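You operate a simulated robot arm through the tools that you are given. There is no shell and no other tool. Be economical: measure what you need, move in short steps, check, and stop when the job is done.

Carry out the task below with a simulated robot arm. There is one attempt and no reset: what you move stays moved.

## Task
Take the gold bowl and put it on the silver plate. Put the 75 small blue bottle from the top of the front table on the grey tray on the steel table and the 20 small blue bottle on the shelf under the steel table. Close the left cabinet door. Close the right cabinet door. Fetch the 38 cap from the grey tray and set it on the shelf of the blue cart. Fetch the seed tub that says "clover" from the top of the blue cabinet and set it on the top of the small table. Any order will do. Set down upright: small blue bottle, cap, seed tub.

It is judged by the outcome, as a careful person would: the job done as asked, and still so three seconds after it is handed in. It fails if anything else is knocked over, pushed out of place, dropped, spilled or broken. A push-on lid holds only when it is set on centred and level and pressed home; a screw cap is set on level and turned clockwise until tight.

## Robot
A 7-joint arm with a vacuum gripper on a trunk, on a base that drives. Base frame: it is fixed to the floor where the robot stands at the start and does not move with it; the origin is under the middle of the robot, x ahead of it, y to its left, z up; the surface under the hand at the start is at about z = 0.88. Lengths are in m, angles in degrees, forces in N, time in s.
With the tool pointing down near the work surface it reaches from about 0.1 to 0.62 m from the robot's upright axis, wherever it stands. Its first joint turns from -69.0 to 172.0 degrees. Places, roughly: cap [-2.25, 5, 0.75]; gold bowl [0.5, 0, 1]; grey tray on the steel table (25x16 cm) [-3.04, 1.42, 0.88]; left cabinet door [-2.9, 0.6, 0.6]; right cabinet door [-2.9, 1.1, 0.6]; seed tub [-0.5, 5.25, 0.5]; shelf of the blue cart [-2.4, 5.1, 0.2]; shelf under the steel table [-3.2, 1.7, 0.3]; silver plate (9x9x1 cm) [0.7, 0.5, 0.9]; small blue bottle [-2.5, 0, 1]; top of the small table [-1.2, 10.1, 0.6]. Payload 1.06 kg.
Tool frame: the origin (TCP) lies in the middle of the cups' lips, and z points out of the cups. The gripper has 1 cup of 0.024 m across, covering 0.024 by 0.024 m (tool x, y); the bellows give 0.008 m. With the vacuum on, a cup seals on a smooth face that it is pressed against (1 to 4 N); it does not hold porous or soft things. The pull reaches 23 N.
Orientation is that of the tool frame in the base frame, as a unit quaternion [w, x, y, z]. With the cups facing straight down, the tool's x points along the base's -x, its y along +y and its z along -z.

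## Interface
- The arm moves only by the tool jog_arm. Its argument "targets" is one flat list of numbers, 7 for each row, row after row: the turn, a rotation vector about the base's x, y, z in degrees, then the shift along the base's x, y, z in m, then the vacuum: 1 switches it on, 0 off. In form: [wx, wy, wz, tx, ty, tz, suction, wx, wy, wz, tx, ty, tz, suction, ...]. A call has 1 to 12 rows; each row is the pose to reach, as a shift and turn from the pose commanded when the call began. Each row takes 0.2 s and may step no farther than 0.05 m and 8.6 degrees from the row before; otherwise, or with a gripper value out of range, the whole call is refused. Where a pose cannot be reached the arm comes as near as it can. A force on the tool above 40 N (or 10 N above the force at the start of the call, whichever is more), or a blocked arm, ends the call early, and 0.2 s more pass. The pull builds up within a second once a cup has sealed. Time passes only in rows, and 0.2 s behind the last, so rows that repeat a pose give it time. The reply holds the time, the measured pose of the TCP, the force on the tool along the base axes and the pull of the vacuum, in the units named above and with some noise, with the torque about the TCP (base axes, N m) and any sound that the robot's microphone picked up.
- Cameras (640 x 400 px; columns grow to the right, rows downward): "scene" is now at [0.1775, 0.0378, 1.2254]; the picture's right is [0.34, -0.94, 0.00], its down [-0.19, -0.07, -0.98] and it looks along [0.92, 0.33, -0.20] (base axes); focal length 214 px, centre (320, 200). "wrist" rides on the gripper at [0.078, 0.019, -0.096] in the tool frame; the picture's right is [-0.24, 0.97, 0.00], its down [-0.71, -0.17, -0.68] and it looks along [-0.67, -0.16, 0.73] (tool axes); focal length 243 px, centre (320, 200). There is no depth. A picture from a camera that has moved, and an enlarged one, comes with that camera's place and axes in the base frame and with its lens.
- get_image(camera): a new picture of that camera. The clock stands still meanwhile.
- move_column(by): slides the trunk up (or, below 0, down) by that many m; the arm and the scene camera ride with it, the base frame stays. It gives what a move gives, with no picture.
- steer(legs): drives the robot by 1 to 6 legs, each [ahead, left, turn to the left] in m, m and degrees, along the robot's own axes; the way and the turn of a leg run together, so that a leg with both is an arc; at most 1.5 m and 180 degrees a leg. The arm and the cameras ride along, it lands a little off, and it stops where it bumps. It gives what a move gives.
- pan_tilt(pan, tilt): turns the head with the scene camera to pan (to the left, within 80 degrees either way) and tilt (down, from -29 to 69), counted from straight ahead of the robot. It gives what a move gives.
- close_up(camera, box): a new picture of the part [left, top, right, bottom] of that camera's present view, enlarged. The clock stands still meanwhile.
- sign_off(): hands the job in; it is judged then, once.

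Go step by step. Nothing tells you exact positions but the pictures and the camera data: compare them with the known pose of the tool, close in by small moves and look again before you grip or let go. The budget is 186 turns and 156 pictures, counting those below and the enlarged ones. Unless the task says otherwise, let go and move clear before handing in.

The tools are called after "Request:" by a JSON object that holds its "method" and its "body". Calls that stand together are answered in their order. jog_arm: Moves the arm, as the interface text tells. Its arguments: {"type":"object","properties":{"targets":{"type":"array","items":{"type":"number"}}},"required":["targets"]} The other tools are called the same way: move_column (by) slides the trunk up or down; steer (legs) drives the base; pan_tilt (pan, tilt) turns the head that bears the scene camera; get_image (camera) takes a picture; close_up (camera, box) takes an enlarged picture of a part of a camera's view; sign_off () hands the job in.

At the start:

```text
time: 0.0
position: [0.3768, 0.095, 1.1839]
tcp_rot: [0.001, 0.001, 1.0, -0.002]
ft_force: [0.2, -1.3, 0.1]
ft_torque: [0.0, -0.02, -0.01]
pull: 0.1
trunk travel left (down, up): [-0.35, 0.142]
robot x, y, heading: [0.0021, 0.0006, -0.1]
head pan, tilt: [19.7, 11.4]
```

scene: 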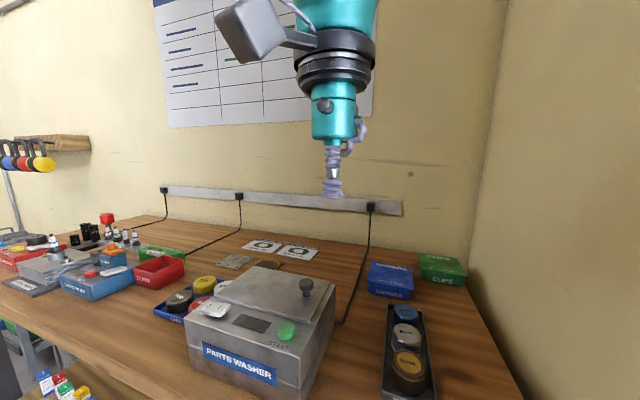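
wrist: 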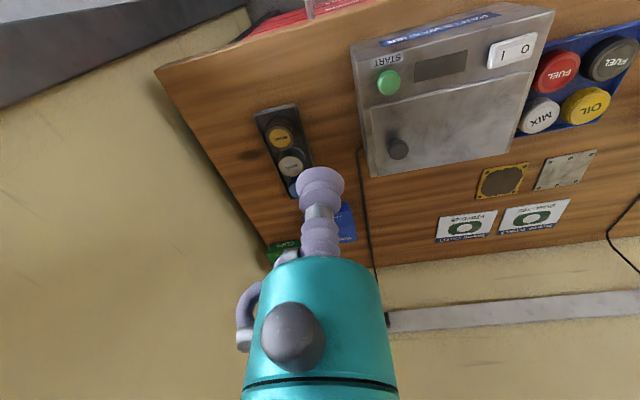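

I see a workbench with a parts washer, trays and jars, but no gold bowl yet. I'll look around with the head first.

Request:
{"method": "close_up", "body": {"camera": "scene", "box": [0, 200, 320, 400]}}

Request:
{"method": "close_up", "body": {"camera": "scene", "box": [180, 220, 500, 400]}}

```text
2.00 times, centred on (160, 300) of scene
camera zoom: at [0.1775, 0.0378, 1.2254], right [0.34, -0.94, 0.0], down [-0.19, -0.07, -0.98], along [0.92, 0.33, -0.2], focal length 429 px, centre (640, 0)
```

zoom: 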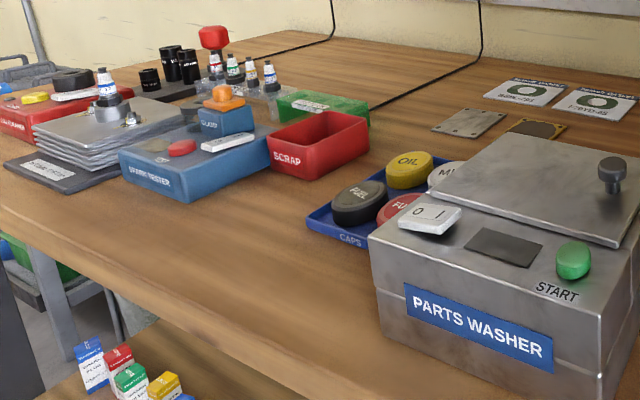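

```text
2.00 times, centred on (340, 310) of scene
camera zoom: at [0.1775, 0.0378, 1.2254], right [0.34, -0.94, 0.0], down [-0.19, -0.07, -0.98], along [0.92, 0.33, -0.2], focal length 429 px, centre (280, -20)
```

zoom: 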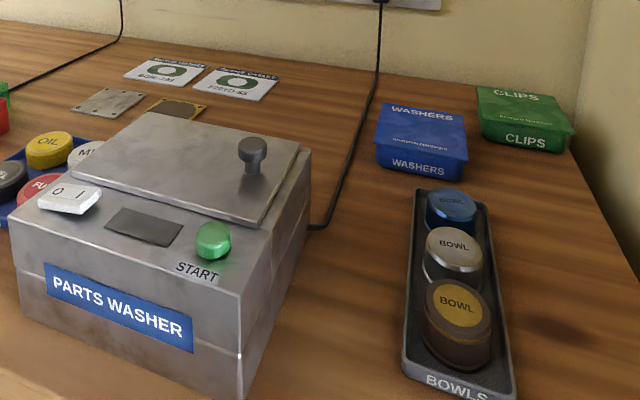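

The gold bowl sits in the "BOWLS" tray at about (0.43, 0.0). The silver plate is at about (0.70, 0.53), out of reach from here, so I'll look at the floor and the bench edge before moving.

Request:
{"method": "pan_tilt", "body": {"pan": 45, "tilt": 45}}

Request:
{"method": "get_image", "body": {"camera": "scene"}}

Request:
{"method": "close_up", "body": {"camera": "wrist", "box": [220, 80, 380, 180]}}

```text
time: 1.0
position: [0.3762, 0.0945, 1.1842]
tcp_rot: [0.001, 0.0, 1.0, -0.003]
ft_force: [-0.9, -0.3, -0.3]
ft_torque: [0.0, -0.04, -0.01]
pull: 0.1
trunk travel left (down, up): [-0.35, 0.142]
robot x, y, heading: [0.0007, 0.0006, 0.0]
head pan, tilt: [45.0, 45.0]
```

```text
151 pictures are left
camera scene: at [0.1473, 0.0635, 1.1727], right [0.71, -0.71, 0.0], down [-0.5, -0.5, -0.71], along [0.5, 0.5, -0.71], focal length 214 px, centre (320, 200)
```

scene: 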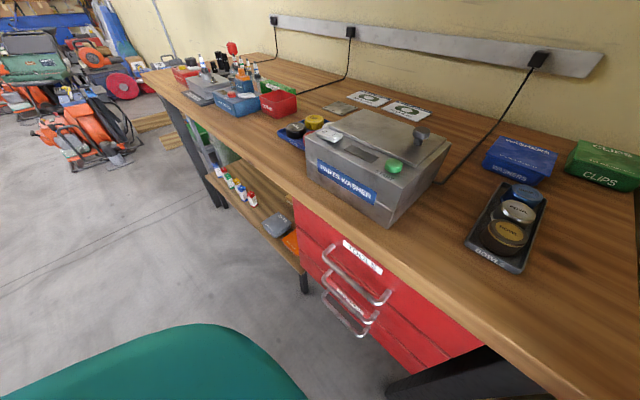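

```text
4.00 times, centred on (300, 130) of wrist
camera zoom: at [0.2971, 0.1139, 1.28], right [0.24, 0.97, 0.0], down [0.71, -0.17, 0.69], along [0.67, -0.16, -0.73], focal length 970 px, centre (400, 480)
```

zoom: 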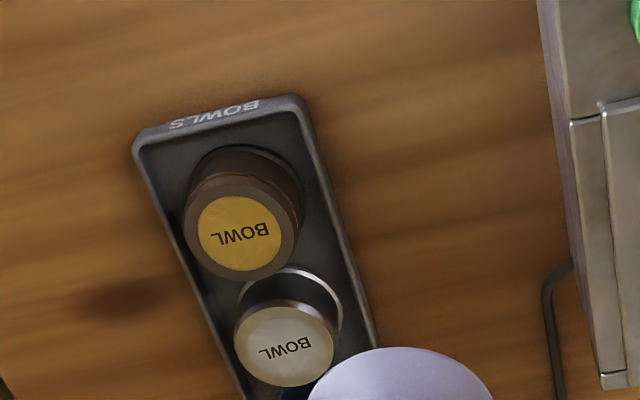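

Triangulating puts the gold bowl's top at about (0.475, 0.0, 0.915). I'll move above it and look again.

Request:
{"method": "jog_arm", "body": {"targets": [0, 0, 0, 0.035, -0.031, 0, 0, 0, 0, 0, 0.07, -0.062, 0, 0, 0, 0, 0, 0.098, -0.093, 0, 0, 0, 0, 0, 0.098, -0.093, -0.045, 0, 0, 0, 0, 0.098, -0.093, -0.09, 0, 0, 0, 0, 0.098, -0.093, -0.135, 0, 0, 0, 0, 0.098, -0.093, -0.18, 0, 0, 0, 0, 0.098, -0.093, -0.18, 0]}}

Request:
{"method": "get_image", "body": {"camera": "wrist"}}

Request:
{"method": "close_up", "body": {"camera": "scene", "box": [420, 140, 620, 280]}}

```text
time: 2.4
position: [0.4208, 0.0958, 1.0604]
tcp_rot: [0.02, -0.087, 0.995, -0.035]
ft_force: [-0.3, -0.8, -0.2]
ft_torque: [0.02, 0.02, 0.0]
pull: 0.0
trunk travel left (down, up): [-0.35, 0.142]
robot x, y, heading: [-0.0015, 0.0054, 0.8]
head pan, tilt: [45.0, 45.0]
stopped in row 7: the arm was blocked; the commanded pose is now the measured one
```

```text
149 pictures are left
camera wrist: at [0.3361, 0.1065, 1.1521], right [0.07, 1.0, -0.06], down [0.7, 0.0, 0.72], along [0.72, -0.09, -0.69], focal length 243 px, centre (320, 200)
```

wrist: 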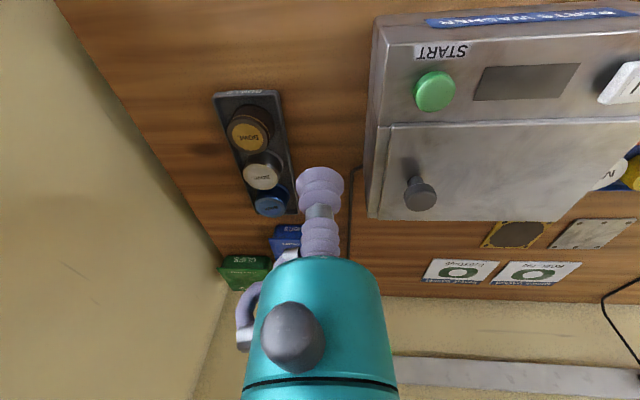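

```text
2.86 times, centred on (520, 210) of scene
camera zoom: at [0.1294, 0.0941, 1.1719], right [0.71, -0.7, 0.03], down [-0.49, -0.52, -0.7], along [0.5, 0.49, -0.71], focal length 613 px, centre (-251, 171)
```

zoom: 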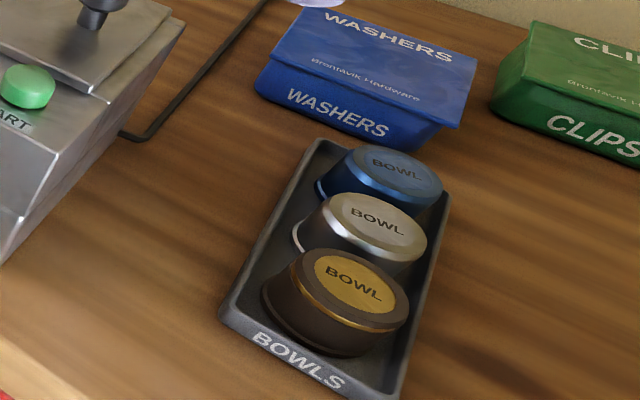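

The arm was blocked, probably its elbow against the wall on the right, since the robot got nudged left. I'll back off upward and then move the base left.

Request:
{"method": "jog_arm", "body": {"targets": [0, 0, 0, -0.01, 0.01, 0.04, 0, 0, 0, 0, -0.02, 0.02, 0.08, 0, 0, 0, 0, -0.03, 0.02, 0.12, 0, 0, 0, 0, -0.03, 0.02, 0.12, 0]}}

Request:
{"method": "get_image", "body": {"camera": "scene"}}

```text
time: 3.4
position: [0.4144, 0.0795, 1.1763]
tcp_rot: [0.01, -0.075, 0.997, -0.019]
ft_force: [0.3, 1.0, -0.1]
ft_torque: [-0.05, 0.0, -0.02]
pull: 0.1
trunk travel left (down, up): [-0.35, 0.142]
robot x, y, heading: [0.0018, 0.0016, 0.3]
head pan, tilt: [45.0, 45.0]
```

```text
147 pictures are left
camera scene: at [0.1491, 0.0646, 1.1723], right [0.71, -0.7, 0.0], down [-0.5, -0.51, -0.7], along [0.5, 0.5, -0.71], focal length 214 px, centre (320, 200)
```

scene: 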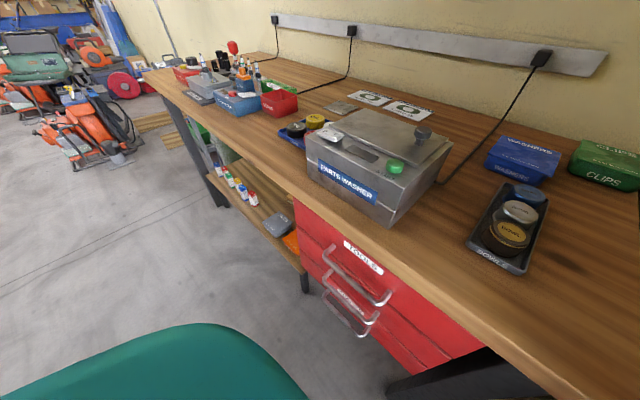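

Request:
{"method": "steer", "body": {"legs": [[0, 0.25, 0]]}}

Request:
{"method": "pan_tilt", "body": {"pan": 0, "tilt": 35}}

Request:
{"method": "get_image", "body": {"camera": "scene"}}

```text
time: 6.2
position: [0.4088, 0.3297, 1.1762]
tcp_rot: [0.011, -0.076, 0.997, -0.018]
ft_force: [-0.9, -0.1, 0.1]
ft_torque: [-0.04, -0.02, -0.01]
pull: 0.0
trunk travel left (down, up): [-0.35, 0.142]
robot x, y, heading: [-0.0033, 0.2515, 0.5]
head pan, tilt: [45.0, 45.0]
```

```text
time: 7.3
position: [0.4093, 0.3294, 1.1778]
tcp_rot: [0.011, -0.077, 0.997, -0.017]
ft_force: [1.0, -0.8, 0.2]
ft_torque: [0.0, -0.01, 0.0]
pull: 0.0
trunk travel left (down, up): [-0.35, 0.142]
robot x, y, heading: [-0.0014, 0.252, 0.5]
head pan, tilt: [0.0, 35.0]
```

```text
146 pictures are left
camera scene: at [0.1748, 0.2563, 1.1877], right [0.01, -1.0, 0.0], down [-0.57, -0.01, -0.82], along [0.82, 0.01, -0.57], focal length 214 px, centre (320, 200)
```

scene: 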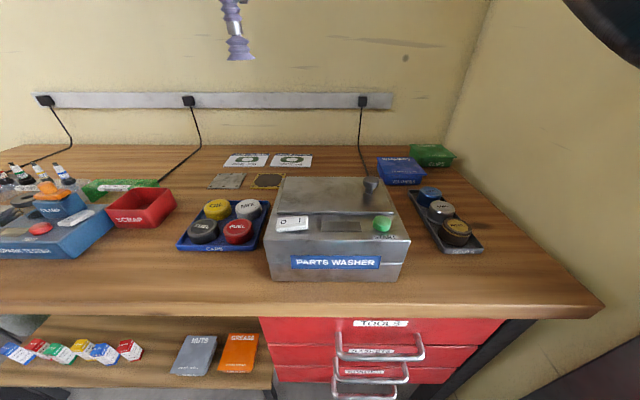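

The wall is at about y = -0.16, and the arm's elbow needs that space. From here I'll level the tool and go over the bowl.

Request:
{"method": "jog_arm", "body": {"targets": [1, 0.6, -4.4, 0.01, -0.047, 0, 0, 1.95, 1.26, -8.8, 0.02, -0.094, 0, 0, 1.95, 1.26, -8.8, 0.03, -0.141, 0, 0, 1.95, 1.26, -8.8, 0.04, -0.188, 0, 0, 1.95, 1.26, -8.8, 0.05, -0.235, 0, 0, 1.95, 1.26, -8.8, 0.06, -0.282, 0, 0, 1.95, 1.26, -8.8, 0.066, -0.329, 0, 0, 1.95, 1.26, -8.8, 0.066, -0.329, -0.045, 0, 1.95, 1.26, -8.8, 0.066, -0.329, -0.09, 0, 1.95, 1.26, -8.8, 0.066, -0.329, -0.135, 0, 1.95, 1.26, -8.8, 0.066, -0.329, -0.17, 0, 1.95, 1.26, -8.8, 0.066, -0.329, -0.17, 0]}}

Request:
{"method": "get_image", "body": {"camera": "wrist"}}

Request:
{"method": "get_image", "body": {"camera": "scene"}}

```text
time: 9.9
position: [0.4735, 0.0037, 1.0073]
tcp_rot: [0.002, 0.0, 1.0, -0.002]
ft_force: [0.3, -0.3, 0.5]
ft_torque: [0.0, -0.02, 0.03]
pull: 0.1
trunk travel left (down, up): [-0.35, 0.142]
robot x, y, heading: [-0.0061, 0.2518, 0.4]
head pan, tilt: [0.0, 35.0]
```

```text
145 pictures are left
camera wrist: at [0.3935, 0.0217, 1.1037], right [0.24, 0.97, 0.0], down [0.71, -0.17, 0.69], along [0.67, -0.16, -0.73], focal length 243 px, centre (320, 200)
```

wrist: 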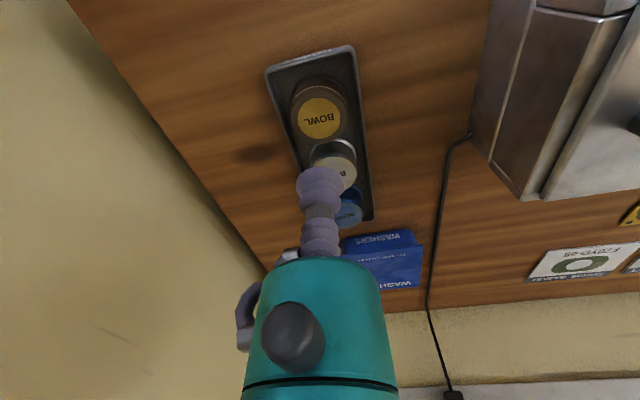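

```text
144 pictures are left
camera scene: at [0.173, 0.2601, 1.188], right [0.01, -1.0, 0.0], down [-0.57, -0.01, -0.82], along [0.82, 0.01, -0.57], focal length 214 px, centre (320, 200)
```

scene: 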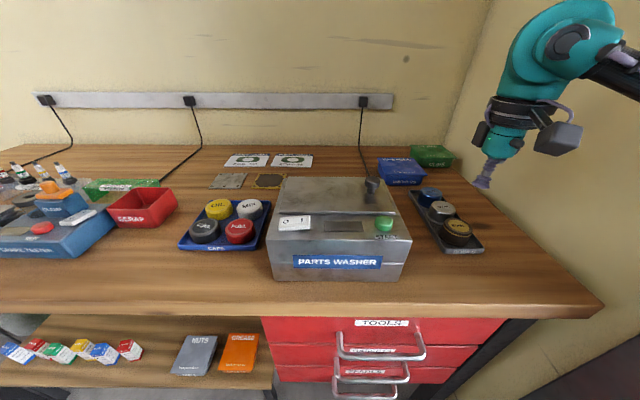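

Gold bowl's top refined to (0.482, 0.001, 0.910). I'll go down to just above it and check.

Request:
{"method": "jog_arm", "body": {"targets": [0, 0, 0, 0.008, -0.003, -0.04, 0, 0, 0, 0, 0.008, -0.003, -0.075, 0, 0, 0, 0, 0.008, -0.003, -0.075, 0]}}

Request:
{"method": "close_up", "body": {"camera": "wrist", "box": [240, 80, 400, 240]}}

Request:
{"method": "close_up", "body": {"camera": "scene", "box": [400, 150, 520, 270]}}

```text
time: 10.8
position: [0.4796, 0.0046, 0.9366]
tcp_rot: [0.002, -0.001, 1.0, -0.004]
ft_force: [0.0, 0.5, 0.3]
ft_torque: [-0.02, -0.05, -0.01]
pull: 0.0
trunk travel left (down, up): [-0.35, 0.142]
robot x, y, heading: [-0.0038, 0.2524, 0.6]
head pan, tilt: [0.0, 35.0]
```

```text
2.50 times, centred on (320, 160) of wrist
camera zoom: at [0.3999, 0.0244, 1.0314], right [0.23, 0.97, -0.01], down [0.71, -0.17, 0.69], along [0.67, -0.17, -0.72], focal length 606 px, centre (320, 300)
```

zoom: 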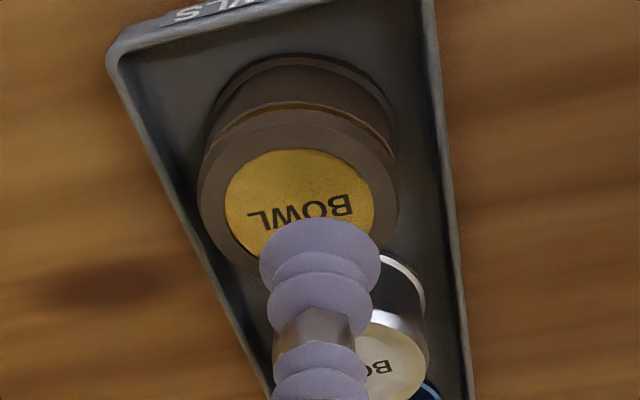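

```text
3.33 times, centred on (460, 210) of scene
camera zoom: at [0.1717, 0.2654, 1.1882], right [0.01, -1.0, 0.01], down [-0.57, -0.01, -0.82], along [0.82, 0.0, -0.57], focal length 715 px, centre (-147, 167)
```

zoom: 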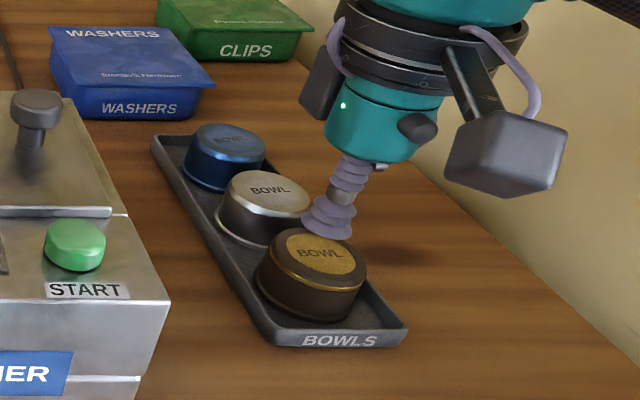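

Request:
{"method": "jog_arm", "body": {"targets": [0, 0, 0, 0.003, -0.007, -0.01, 1, 0, 0, 0, 0.003, -0.007, -0.02, 1, 0, 0, 0, 0.003, -0.007, -0.026, 1, 0, 0, 0, 0.003, -0.007, -0.028, 1, 0, 0, 0, 0.003, -0.007, -0.028, 1, 0, 0, 0, 0.003, -0.007, -0.028, 1]}}

```text
time: 12.2
position: [0.4834, -0.0048, 0.9088]
tcp_rot: [0.002, 0.001, 1.0, -0.004]
ft_force: [6.2, 4.2, 17.7]
ft_torque: [0.01, 0.02, -0.02]
pull: 22.8
trunk travel left (down, up): [-0.35, 0.142]
robot x, y, heading: [-0.0009, 0.2556, 0.1]
head pan, tilt: [0.0, 35.0]
```

Sealed with full pull. Lifting straight up and checking.

Request:
{"method": "jog_arm", "body": {"targets": [0, 0, 0, 0, 0, 0.01, 1, 0, 0, 0, 0, 0, 0.04, 1, 0, 0, 0, 0, 0, 0.085, 1, 0, 0, 0, 0, 0, 0.13, 1, 0, 0, 0, 0, 0, 0.175, 1, 0, 0, 0, 0, 0, 0.22, 1, 0, 0, 0, 0, 0, 0.25, 1]}}

Request:
{"method": "get_image", "body": {"camera": "scene"}}

Request:
{"method": "get_image", "body": {"camera": "wrist"}}

```text
time: 13.8
position: [0.4862, -0.008, 1.1558]
tcp_rot: [-0.001, 0.0, 1.0, 0.0]
ft_force: [-1.0, 0.8, 0.6]
ft_torque: [0.0, 0.01, 0.0]
pull: 23.0
trunk travel left (down, up): [-0.35, 0.142]
robot x, y, heading: [-0.0028, 0.2521, 0.5]
head pan, tilt: [0.0, 35.0]
```

```text
141 pictures are left
camera scene: at [0.1746, 0.2564, 1.1877], right [0.01, -1.0, 0.0], down [-0.57, 0.0, -0.82], along [0.82, 0.01, -0.57], focal length 214 px, centre (320, 200)
```

scene: 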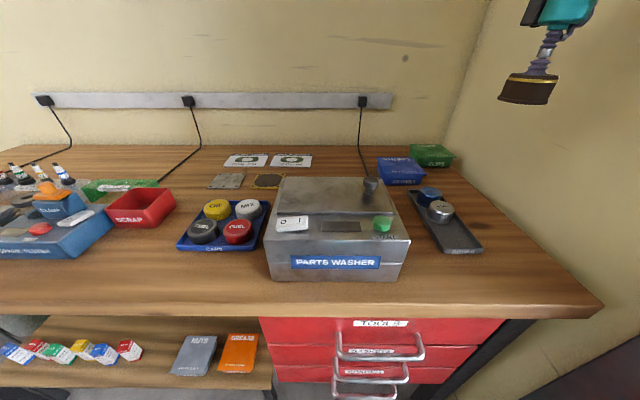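

```text
140 pictures are left
camera wrist: at [0.4061, 0.0105, 1.251], right [0.24, 0.97, 0.0], down [0.71, -0.17, 0.69], along [0.67, -0.16, -0.73], focal length 243 px, centre (320, 200)
```

wrist: 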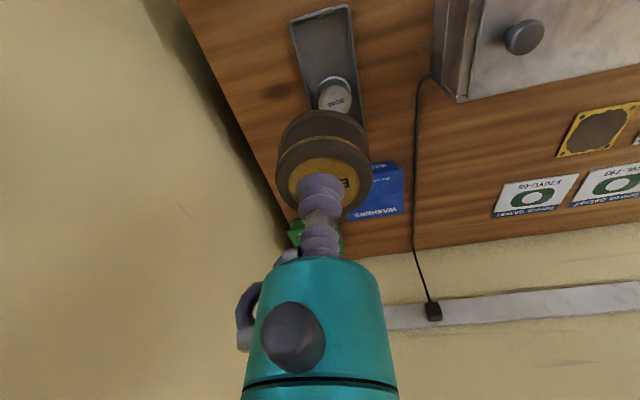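

Bowl held. The plate is at (0.695, 0.522), so I'll drive left and then a little ahead.

Request:
{"method": "steer", "body": {"legs": [[0, 0.28, 0], [0.06, 0, 0]]}}

Request:
{"method": "pan_tilt", "body": {"pan": 0, "tilt": 60}}

Request:
{"method": "get_image", "body": {"camera": "scene"}}

```text
time: 17.4
position: [0.5437, 0.2772, 1.1537]
tcp_rot: [0.0, -0.002, 1.0, 0.001]
ft_force: [0.1, 0.2, -0.3]
ft_torque: [-0.01, -0.02, 0.0]
pull: 22.7
trunk travel left (down, up): [-0.35, 0.142]
robot x, y, heading: [0.0519, 0.5396, 0.7]
head pan, tilt: [0.0, 35.0]
```

```text
time: 18.3
position: [0.5426, 0.2765, 1.1533]
tcp_rot: [0.0, -0.002, 1.0, 0.0]
ft_force: [-0.6, 0.2, -0.9]
ft_torque: [-0.01, 0.01, -0.02]
pull: 23.1
trunk travel left (down, up): [-0.35, 0.142]
robot x, y, heading: [0.0544, 0.5364, 0.6]
head pan, tilt: [0.0, 60.0]
```

```text
139 pictures are left
camera scene: at [0.2103, 0.5403, 1.1534], right [0.01, -1.0, 0.0], down [-0.87, -0.01, -0.5], along [0.5, 0.01, -0.87], focal length 214 px, centre (320, 200)
```

scene: 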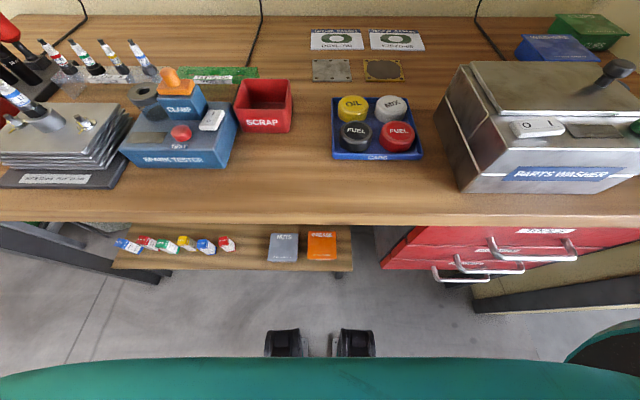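

Plenty of clearance in front of the base. I'll drive ahead 0.12.

Request:
{"method": "steer", "body": {"legs": [[0.12, 0, 0]]}}

Request:
{"method": "pan_tilt", "body": {"pan": 0, "tilt": 35}}

Request:
{"method": "get_image", "body": {"camera": "scene"}}

```text
time: 19.5
position: [0.6617, 0.2782, 1.1539]
tcp_rot: [0.0, -0.001, 1.0, 0.0]
ft_force: [-0.5, -0.2, -0.7]
ft_torque: [-0.02, -0.02, 0.02]
pull: 23.0
trunk travel left (down, up): [-0.35, 0.142]
robot x, y, heading: [0.1719, 0.5374, 0.6]
head pan, tilt: [0.0, 60.0]
```

```text
time: 20.4
position: [0.6614, 0.2792, 1.1541]
tcp_rot: [0.0, -0.001, 1.0, 0.0]
ft_force: [0.2, -0.2, -0.9]
ft_torque: [-0.01, 0.0, 0.01]
pull: 23.2
trunk travel left (down, up): [-0.35, 0.142]
robot x, y, heading: [0.1766, 0.5346, 0.7]
head pan, tilt: [0.0, 35.0]
```

```text
138 pictures are left
camera scene: at [0.3501, 0.5418, 1.1876], right [0.01, -1.0, 0.0], down [-0.57, -0.01, -0.82], along [0.82, 0.01, -0.57], focal length 214 px, centre (320, 200)
```

scene: 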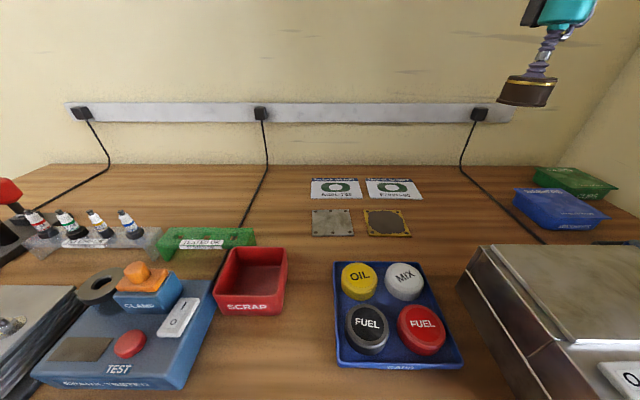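

Request:
{"method": "jog_arm", "body": {"targets": [0, 0, 0, 0.005, 0.045, 0, 1, 0, 0, 0, 0.01, 0.09, 0, 1, 0, 0, 0, 0.02, 0.135, 0, 1, 0, 0, 0, 0.025, 0.18, 0, 1, 0, 0, 0, 0.031, 0.225, 0, 1, 0, 0, 0, 0.031, 0.243, -0.02, 1, 0, 0, 0, 0.031, 0.243, -0.065, 1, 0, 0, 0, 0.031, 0.243, -0.11, 1, 0, 0, 0, 0.031, 0.243, -0.15, 1, 0, 0, 0, 0.031, 0.243, -0.19, 1, 0, 0, 0, 0.031, 0.243, -0.205, 1, 0, 0, 0, 0.031, 0.243, -0.205, 1]}}

Request:
{"method": "get_image", "body": {"camera": "scene"}}

Request:
{"method": "get_image", "body": {"camera": "wrist"}}

```text
time: 23.0
position: [0.691, 0.5229, 0.9697]
tcp_rot: [0.02, -0.001, 1.0, -0.001]
ft_force: [-1.5, -1.5, -1.0]
ft_torque: [0.01, 0.0, -0.02]
pull: 23.3
trunk travel left (down, up): [-0.35, 0.142]
robot x, y, heading: [0.1706, 0.54, 1.0]
head pan, tilt: [0.0, 35.0]
```

```text
137 pictures are left
camera scene: at [0.3444, 0.5455, 1.19], right [0.01, -1.0, 0.0], down [-0.57, -0.01, -0.82], along [0.82, 0.01, -0.57], focal length 214 px, centre (320, 200)
```

scene: 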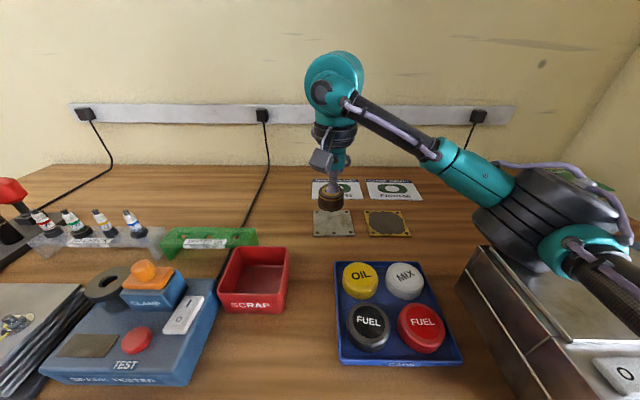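

```text
136 pictures are left
camera wrist: at [0.6086, 0.5424, 1.0618], right [0.23, 0.97, 0.01], down [0.68, -0.17, 0.71], along [0.69, -0.16, -0.7], focal length 243 px, centre (320, 200)
```

wrist: 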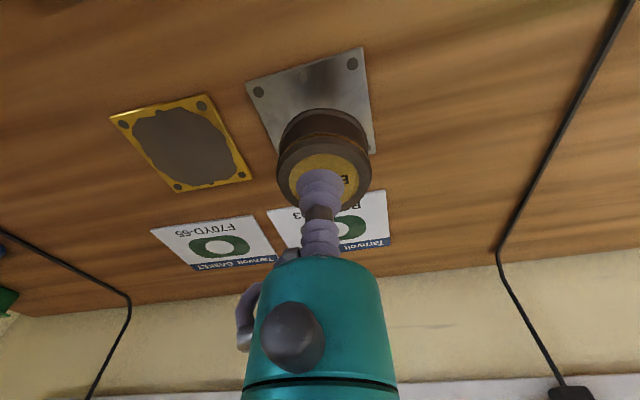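

The elbow is down against the washer, so I'll lift off now, raise the trunk for elbow clearance and retry.

Request:
{"method": "jog_arm", "body": {"targets": [0, 0, 0, 0, 0, 0.04, 1, 0, 0, 0, 0, 0, 0.08, 1, 0, 0, 0, 0, 0, 0.12, 1, 0, 0, 0, 0, 0, 0.12, 1]}}

Request:
{"method": "move_column", "body": {"by": 0.14}}

Request:
{"method": "get_image", "body": {"camera": "scene"}}

```text
time: 24.0
position: [0.6947, 0.5223, 1.068]
tcp_rot: [0.0, -0.001, 1.0, 0.0]
ft_force: [-0.4, -1.2, -0.8]
ft_torque: [-0.04, 0.02, 0.0]
pull: 22.5
trunk travel left (down, up): [-0.35, 0.142]
robot x, y, heading: [0.1711, 0.5351, 0.5]
head pan, tilt: [0.0, 35.0]
```

```text
time: 25.7
position: [0.6923, 0.5212, 1.2097]
tcp_rot: [0.0, -0.002, 1.0, 0.0]
ft_force: [-0.6, -0.9, -1.0]
ft_torque: [-0.02, 0.01, -0.03]
pull: 23.1
trunk travel left (down, up): [-0.49, 0.002]
robot x, y, heading: [0.1735, 0.5412, 0.5]
head pan, tilt: [0.0, 35.0]
```

```text
135 pictures are left
camera scene: at [0.263, 0.5408, 1.3425], right [0.01, -1.0, 0.0], down [-0.57, -0.01, -0.82], along [0.82, 0.01, -0.57], focal length 214 px, centre (320, 200)
```

scene: 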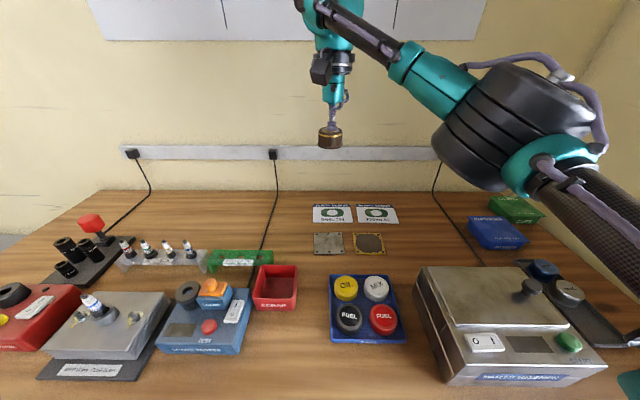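

Request:
{"method": "jog_arm", "body": {"targets": [0, 0, 0, 0, 0, -0.045, 1, 0, 0, 0, 0, 0, -0.09, 1, 0, 0, 0, 0, 0, -0.135, 1, 0, 0, 0, 0, 0, -0.18, 1, 0, 0, 0, 0, 0, -0.2, 1, 0, 0, 0, 0, 0, -0.2, 1]}}

Request:
{"method": "get_image", "body": {"camera": "scene"}}

```text
time: 27.1
position: [0.6924, 0.5194, 1.0083]
tcp_rot: [0.0, -0.001, 1.0, -0.001]
ft_force: [-0.2, 0.5, -0.2]
ft_torque: [0.01, 0.0, 0.0]
pull: 22.3
trunk travel left (down, up): [-0.49, 0.002]
robot x, y, heading: [0.1762, 0.5392, 0.6]
head pan, tilt: [0.0, 35.0]
```

```text
134 pictures are left
camera scene: at [0.2627, 0.5409, 1.3425], right [0.01, -1.0, 0.0], down [-0.57, -0.01, -0.82], along [0.82, 0.01, -0.57], focal length 214 px, centre (320, 200)
```

scene: 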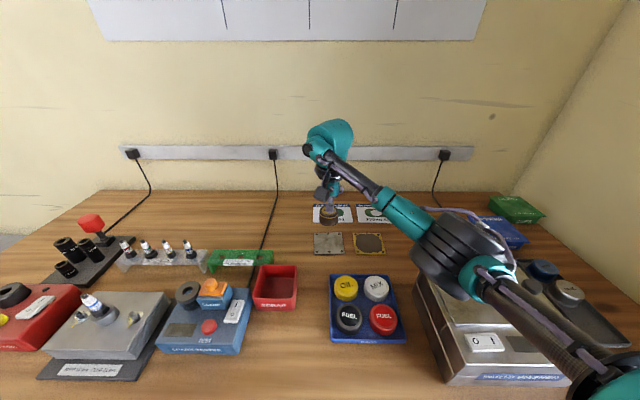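

Request:
{"method": "jog_arm", "body": {"targets": [0, 0, 0, 0, 0.001, -0.03, 1, 0, 0, 0, 0, 0.001, -0.06, 1, 0, 0, 0, 0, 0.001, -0.06, 1]}}

Request:
{"method": "close_up", "body": {"camera": "scene", "box": [280, 130, 600, 330]}}

Request:
{"method": "get_image", "body": {"camera": "wrist"}}

```text
time: 27.9
position: [0.6904, 0.5206, 0.9497]
tcp_rot: [0.001, -0.001, 1.0, 0.001]
ft_force: [0.0, 0.9, -0.1]
ft_torque: [-0.02, -0.01, 0.0]
pull: 23.2
trunk travel left (down, up): [-0.49, 0.002]
robot x, y, heading: [0.1698, 0.539, 0.6]
head pan, tilt: [0.0, 35.0]
```

```text
2.00 times, centred on (440, 230) of scene
camera zoom: at [0.2628, 0.5409, 1.3425], right [0.01, -1.0, 0.0], down [-0.57, -0.01, -0.82], along [0.82, 0.01, -0.57], focal length 429 px, centre (80, 140)
```

zoom: 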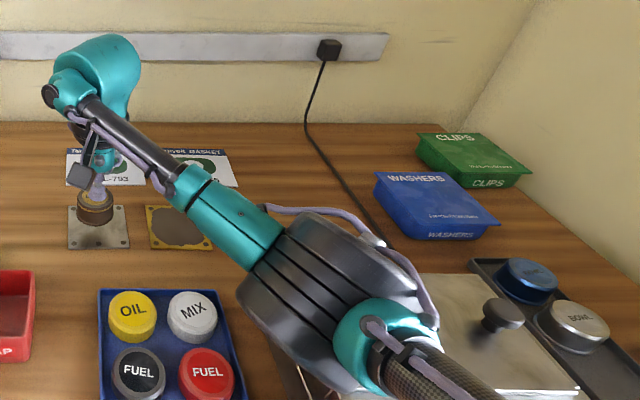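

```text
132 pictures are left
camera wrist: at [0.612, 0.5397, 1.0453], right [0.23, 0.97, 0.0], down [0.71, -0.17, 0.69], along [0.67, -0.16, -0.73], focal length 243 px, centre (320, 200)
```

wrist: 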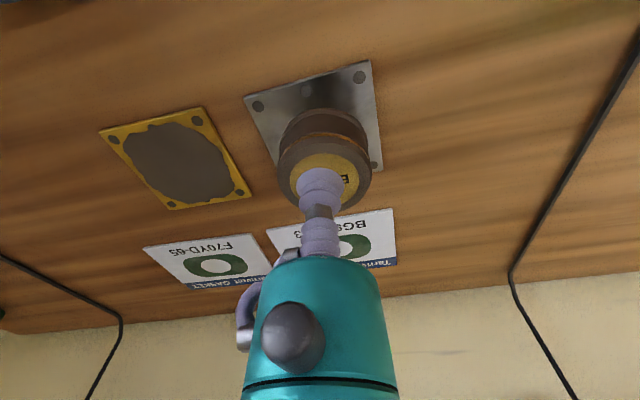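

Aligned over the plate and no contact on the washer. Lowering in small steps.

Request:
{"method": "jog_arm", "body": {"targets": [0, 0, 0, 0.002, -0.003, -0.015, 1, 0, 0, 0, 0.002, -0.003, -0.025, 1, 0, 0, 0, 0.002, -0.003, -0.03, 1, 0, 0, 0, 0.002, -0.003, -0.033, 1, 0, 0, 0, 0.002, -0.003, -0.033, 1]}}

Request:
{"method": "close_up", "body": {"camera": "scene", "box": [280, 160, 440, 280]}}

```text
time: 29.1
position: [0.6947, 0.5194, 0.9163]
tcp_rot: [0.0, -0.001, 1.0, 0.0]
ft_force: [0.6, -0.3, -0.9]
ft_torque: [0.0, 0.01, 0.0]
pull: 22.9
trunk travel left (down, up): [-0.49, 0.002]
robot x, y, heading: [0.1735, 0.5375, 0.7]
head pan, tilt: [0.0, 35.0]
```

```text
3.33 times, centred on (360, 220) of scene
camera zoom: at [0.2628, 0.5409, 1.3425], right [0.01, -1.0, 0.0], down [-0.57, -0.01, -0.82], along [0.82, 0.01, -0.57], focal length 715 px, centre (187, 133)
```

zoom: 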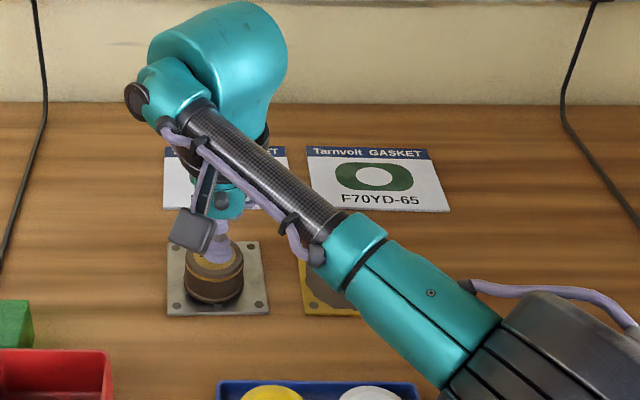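

Request:
{"method": "jog_arm", "body": {"targets": [0, 0, 0, 0, 0, -0.003, 1, 0, 0, 0, 0, 0, -0.006, 1, 0, 0, 0, 0, 0, -0.008, 1, 0, 0, 0, 0, 0, -0.008, 1]}}

```text
time: 30.1
position: [0.6941, 0.5184, 0.9105]
tcp_rot: [0.003, -0.002, 1.0, 0.0]
ft_force: [1.5, -2.7, 18.2]
ft_torque: [-0.03, 0.01, 0.02]
pull: 23.1
trunk travel left (down, up): [-0.49, 0.002]
robot x, y, heading: [0.1711, 0.5383, 0.7]
head pan, tilt: [0.0, 35.0]
```

Contact made. Releasing and lifting away.

Request:
{"method": "jog_arm", "body": {"targets": [0, 0, 0, 0, 0, 0.003, 0, 0, 0, 0, 0, 0, 0.003, 0, 0, 0, 0, 0, 0, 0.003, 0, 0, 0, 0, 0, 0, 0.008, 0, 0, 0, 0, 0, 0, 0.03, 0, 0, 0, 0, 0, 0, 0.075, 0, 0, 0, 0, 0, 0, 0.12, 0, 0, 0, 0, 0, 0, 0.165, 0, 0, 0, 0, 0, 0, 0.21, 0, 0, 0, 0, 0, 0, 0.25, 0, 0, 0, 0, 0, 0, 0.29, 0]}}

Request:
{"method": "get_image", "body": {"camera": "scene"}}

```text
time: 32.5
position: [0.6958, 0.5189, 1.1995]
tcp_rot: [0.0, 0.0, 1.0, 0.0]
ft_force: [-1.0, -0.3, 0.7]
ft_torque: [0.02, -0.02, 0.01]
pull: 0.1
trunk travel left (down, up): [-0.49, 0.002]
robot x, y, heading: [0.1722, 0.5372, 0.6]
head pan, tilt: [0.0, 35.0]
```

```text
130 pictures are left
camera scene: at [0.2622, 0.5411, 1.3426], right [0.01, -1.0, 0.0], down [-0.57, -0.01, -0.82], along [0.82, 0.01, -0.57], focal length 214 px, centre (320, 200)
```

scene: 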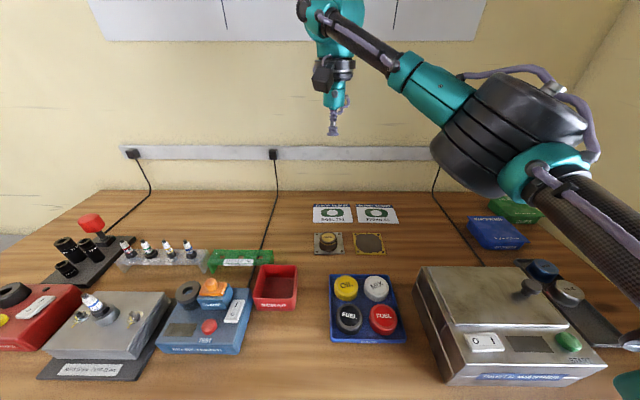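

The bowl sits on the silver plate and nothing else moved. I'll back away and turn around to survey the rest.

Request:
{"method": "steer", "body": {"legs": [[-0.5, 0, 0], [0, 0, 90]]}}

Request:
{"method": "pan_tilt", "body": {"pan": 60, "tilt": 20}}

Request:
{"method": "get_image", "body": {"camera": "scene"}}

Request:
{"method": "pan_tilt", "body": {"pan": -10, "tilt": 20}}

Request:
{"method": "get_image", "body": {"camera": "scene"}}

```text
time: 35.5
position: [0.2689, 0.5138, 1.1989]
tcp_rot: [0.0, 0.004, 1.0, -0.001]
ft_force: [0.1, -0.1, -0.1]
ft_torque: [-0.02, 0.0, -0.01]
pull: 0.0
trunk travel left (down, up): [-0.49, 0.002]
robot x, y, heading: [-0.2579, 0.5388, 0.2]
head pan, tilt: [0.0, 35.0]
stopped in leg 1: the robot was blocked; the commanded pose is now the measured one
```

```text
time: 36.8
position: [0.2684, 0.5154, 1.1996]
tcp_rot: [0.0, 0.003, 1.0, 0.0]
ft_force: [-0.4, 0.8, -1.3]
ft_torque: [0.01, -0.01, 0.0]
pull: 0.1
trunk travel left (down, up): [-0.49, 0.002]
robot x, y, heading: [-0.2542, 0.5391, 0.3]
head pan, tilt: [60.0, 20.0]
```

```text
129 pictures are left
camera scene: at [-0.2062, 0.6208, 1.3663], right [0.87, -0.5, 0.0], down [-0.17, -0.3, -0.94], along [0.47, 0.81, -0.34], focal length 214 px, centre (320, 200)
```

scene: 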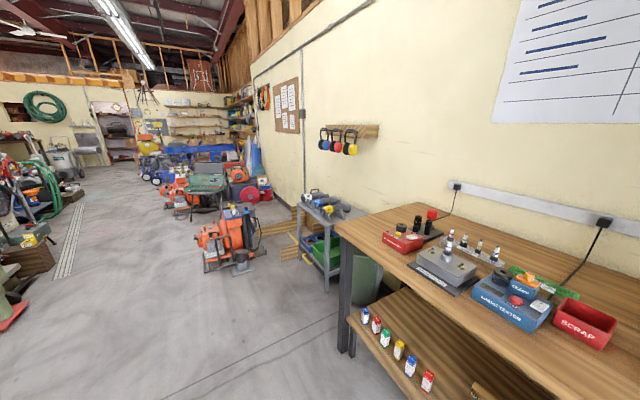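

```text
time: 38.2
position: [0.2675, 0.514, 1.2]
tcp_rot: [0.0, 0.004, 1.0, 0.0]
ft_force: [-0.9, 0.3, -0.4]
ft_torque: [0.04, 0.02, -0.03]
pull: 0.0
trunk travel left (down, up): [-0.49, 0.002]
robot x, y, heading: [-0.2566, 0.5387, 0.3]
head pan, tilt: [-10.0, 20.0]
```

```text
128 pictures are left
camera scene: at [-0.1609, 0.5242, 1.3664], right [-0.17, -0.99, 0.0], down [-0.34, 0.06, -0.94], along [0.93, -0.16, -0.34], focal length 214 px, centre (320, 200)
```

scene: 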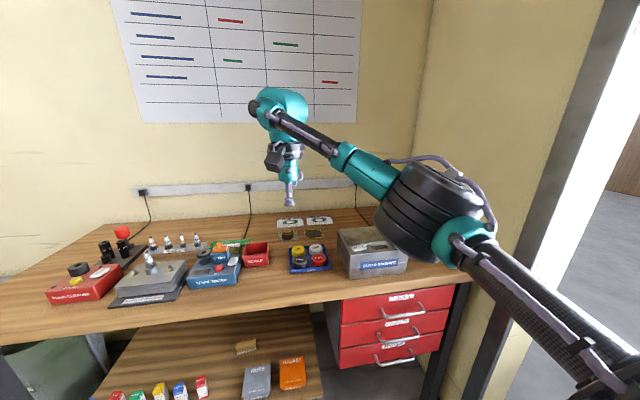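

Something behind blocked the base at x = -0.26. I'll move slightly ahead and turn left in place to see what's there.

Request:
{"method": "steer", "body": {"legs": [[0.06, 0, 0], [0, 0, 80]]}}

Request:
{"method": "pan_tilt", "body": {"pan": 75, "tilt": 30}}

Request:
{"method": "get_image", "body": {"camera": "scene"}}

Request:
{"method": "pan_tilt", "body": {"pan": 10, "tilt": 20}}

Request:
{"method": "get_image", "body": {"camera": "scene"}}

```text
time: 42.7
position: [-0.0935, 1.0545, 1.1993]
tcp_rot: [0.0, -0.652, 0.758, 0.0]
ft_force: [-0.4, -0.1, -0.2]
ft_torque: [0.0, 0.0, -0.03]
pull: 0.0
trunk travel left (down, up): [-0.49, 0.002]
robot x, y, heading: [-0.1959, 0.5424, 81.7]
head pan, tilt: [-10.0, 20.0]
```

```text
time: 44.2
position: [-0.093, 1.0546, 1.1991]
tcp_rot: [0.0, -0.651, 0.759, 0.0]
ft_force: [-0.4, 0.0, 0.4]
ft_torque: [0.01, 0.03, -0.01]
pull: 0.1
trunk travel left (down, up): [-0.49, 0.002]
robot x, y, heading: [-0.1904, 0.5451, 81.9]
head pan, tilt: [75.0, 30.0]
```

```text
127 pictures are left
camera scene: at [-0.2771, 0.579, 1.3503], right [0.39, 0.92, 0.0], down [0.46, -0.2, -0.87], along [-0.8, 0.34, -0.5], focal length 214 px, centre (320, 200)
```

scene: 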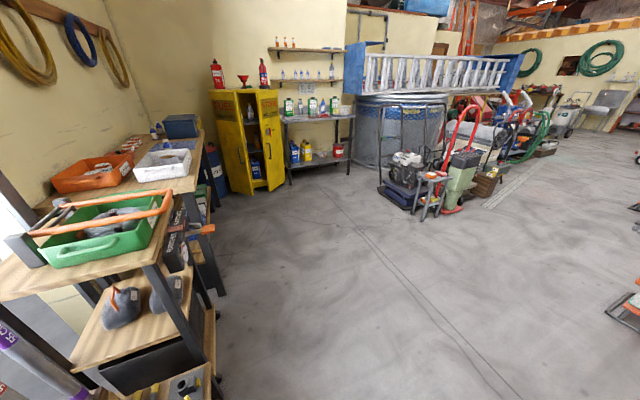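

```text
time: 45.6
position: [-0.093, 1.0538, 1.1987]
tcp_rot: [0.0, -0.651, 0.759, 0.0]
ft_force: [0.3, -0.5, 0.0]
ft_torque: [-0.02, -0.02, 0.0]
pull: 0.0
trunk travel left (down, up): [-0.49, 0.002]
robot x, y, heading: [-0.1936, 0.5363, 81.9]
head pan, tilt: [10.0, 20.0]
```

```text
126 pictures are left
camera scene: at [-0.197, 0.6363, 1.3663], right [1.0, 0.03, 0.0], down [0.01, -0.34, -0.94], along [-0.03, 0.94, -0.34], focal length 214 px, centre (320, 200)
```

scene: 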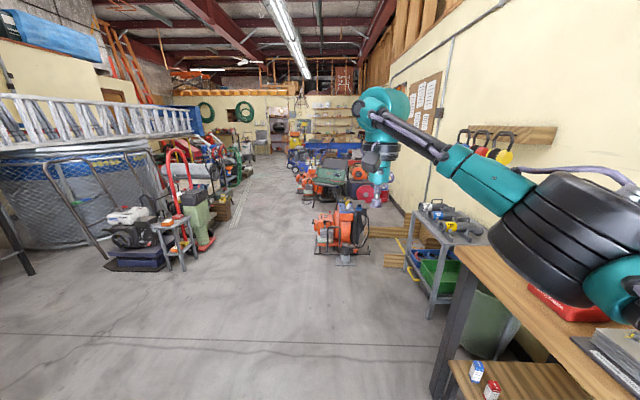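

I see the yellow cabinet with open doors, the steel table next to it, and wooden tables on the left. I'll drive into the open floor facing that side.

Request:
{"method": "steer", "body": {"legs": [[0.55, 0, 0], [0, 0, 98], [1.0, 0, 0]]}}

Request:
{"method": "pan_tilt", "body": {"pan": 20, "tilt": 30}}

Request:
{"method": "get_image", "body": {"camera": "scene"}}

Request:
{"method": "pan_tilt", "body": {"pan": 60, "tilt": 35}}

Request:
{"method": "get_image", "body": {"camera": "scene"}}

```text
time: 57.7
position: [-1.6395, 1.0538, 1.199]
tcp_rot: [0.001, 1.0, 0.016, -0.001]
ft_force: [0.0, 0.6, 0.1]
ft_torque: [0.01, 0.04, 0.02]
pull: 0.2
trunk travel left (down, up): [-0.49, 0.002]
robot x, y, heading: [-1.1171, 1.0473, -177.7]
head pan, tilt: [10.0, 20.0]
```

```text
time: 58.4
position: [-1.6383, 1.0538, 1.1986]
tcp_rot: [-0.001, 1.0, 0.016, 0.0]
ft_force: [0.5, 0.0, -0.2]
ft_torque: [0.01, 0.01, 0.02]
pull: 0.0
trunk travel left (down, up): [-0.49, 0.002]
robot x, y, heading: [-1.1161, 1.051, -177.6]
head pan, tilt: [20.0, 30.0]
```

```text
125 pictures are left
camera scene: at [-1.2019, 1.0162, 1.3503], right [-0.38, 0.92, 0.0], down [0.46, 0.19, -0.87], along [-0.8, -0.33, -0.5], focal length 214 px, centre (320, 200)
```

scene: 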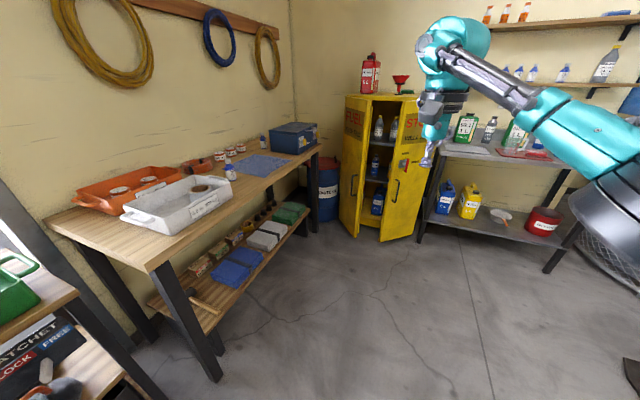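

```text
time: 59.5
position: [-1.6389, 1.0546, 1.1987]
tcp_rot: [0.0, 1.0, 0.016, 0.0]
ft_force: [0.0, -0.2, 0.6]
ft_torque: [0.02, 0.01, 0.0]
pull: 0.0
trunk travel left (down, up): [-0.49, 0.002]
robot x, y, heading: [-1.1135, 1.0492, -177.9]
head pan, tilt: [60.0, 35.0]
```

```text
124 pictures are left
camera scene: at [-1.1592, 0.9726, 1.3425], right [-0.89, 0.46, 0.0], down [0.27, 0.51, -0.82], along [-0.38, -0.73, -0.57], focal length 214 px, centre (320, 200)
```

scene: 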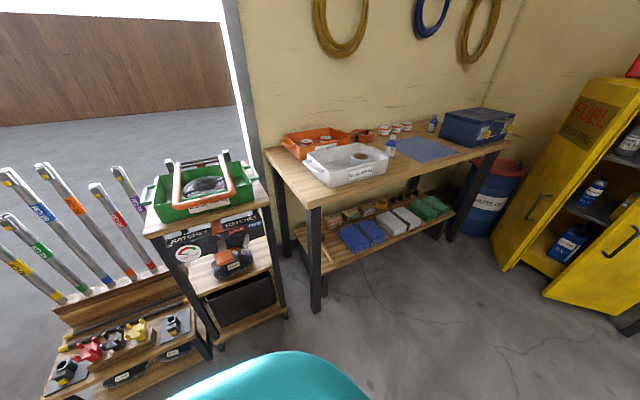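

Request:
{"method": "close_up", "body": {"camera": "scene", "box": [260, 90, 520, 250]}}

Request:
{"method": "pan_tilt", "body": {"pan": -5, "tilt": 30}}

Request:
{"method": "get_image", "body": {"camera": "scene"}}

```text
2.46 times, centred on (390, 170) of scene
camera zoom: at [-1.1592, 0.9726, 1.3425], right [-0.89, 0.46, 0.0], down [0.27, 0.51, -0.82], along [-0.38, -0.73, -0.57], focal length 528 px, centre (148, 274)
```

zoom: 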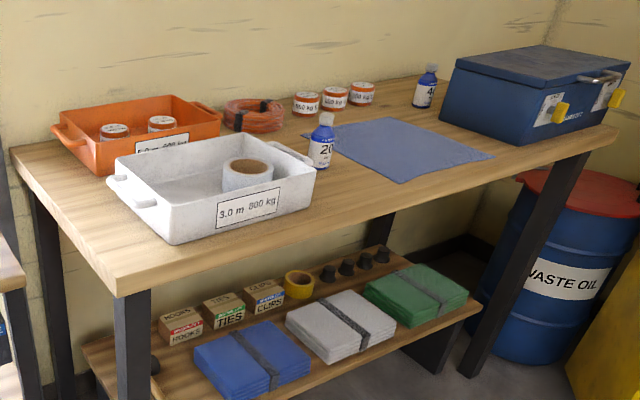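

```text
time: 60.9
position: [-1.6389, 1.0547, 1.1989]
tcp_rot: [0.0, 1.0, 0.016, 0.0]
ft_force: [-0.2, 0.1, -0.1]
ft_torque: [0.01, 0.0, -0.01]
pull: 0.0
trunk travel left (down, up): [-0.49, 0.002]
robot x, y, heading: [-1.1139, 1.0519, -177.6]
head pan, tilt: [-5.0, 30.0]
```

```text
122 pictures are left
camera scene: at [-1.2086, 1.0547, 1.3503], right [0.05, 1.0, 0.0], down [0.5, -0.02, -0.87], along [-0.87, 0.04, -0.5], focal length 214 px, centre (320, 200)
```

scene: 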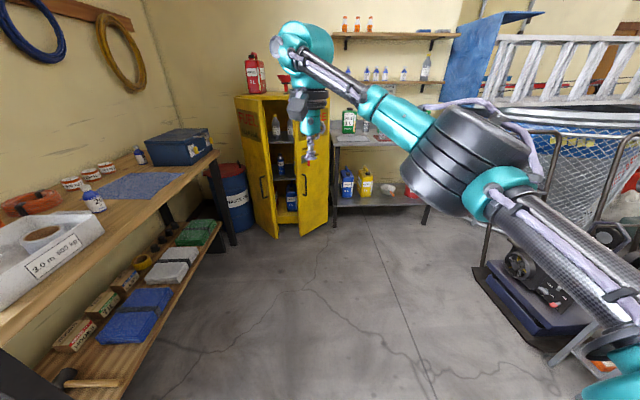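

Request:
{"method": "pan_tilt", "body": {"pan": 40, "tilt": 25}}

Request:
{"method": "close_up", "body": {"camera": "scene", "box": [260, 110, 380, 210]}}

Request:
{"method": "get_image", "body": {"camera": "scene"}}

```text
time: 62.0
position: [-1.6394, 1.0537, 1.1994]
tcp_rot: [-0.001, 1.0, 0.017, 0.0]
ft_force: [0.0, 1.1, -0.3]
ft_torque: [0.01, -0.03, 0.04]
pull: 0.1
trunk travel left (down, up): [-0.49, 0.002]
robot x, y, heading: [-1.1166, 1.0512, -177.6]
head pan, tilt: [40.0, 25.0]
```

```text
4.00 times, centred on (320, 160) of scene
camera zoom: at [-1.1864, 0.9886, 1.3583], right [-0.67, 0.74, 0.0], down [0.31, 0.28, -0.91], along [-0.67, -0.61, -0.42], focal length 858 px, centre (320, 360)
```

zoom: 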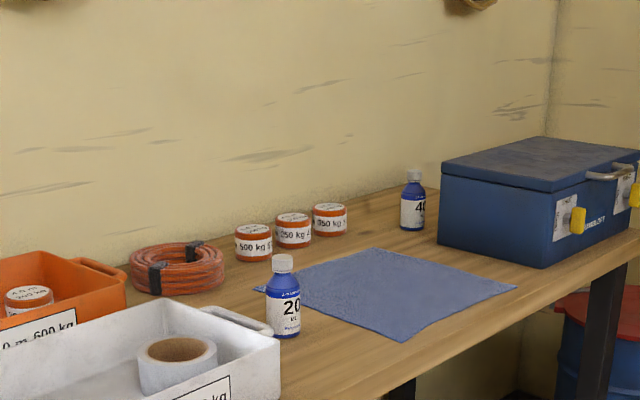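

```text
120 pictures are left
camera scene: at [-1.1864, 0.9886, 1.3583], right [-0.67, 0.74, 0.0], down [0.31, 0.28, -0.91], along [-0.67, -0.61, -0.42], focal length 214 px, centre (320, 200)
```

scene: 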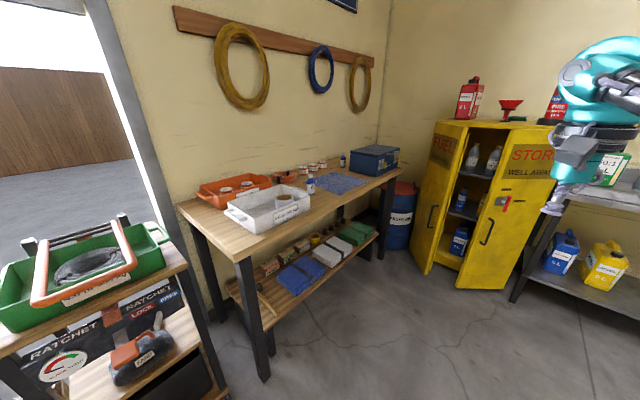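

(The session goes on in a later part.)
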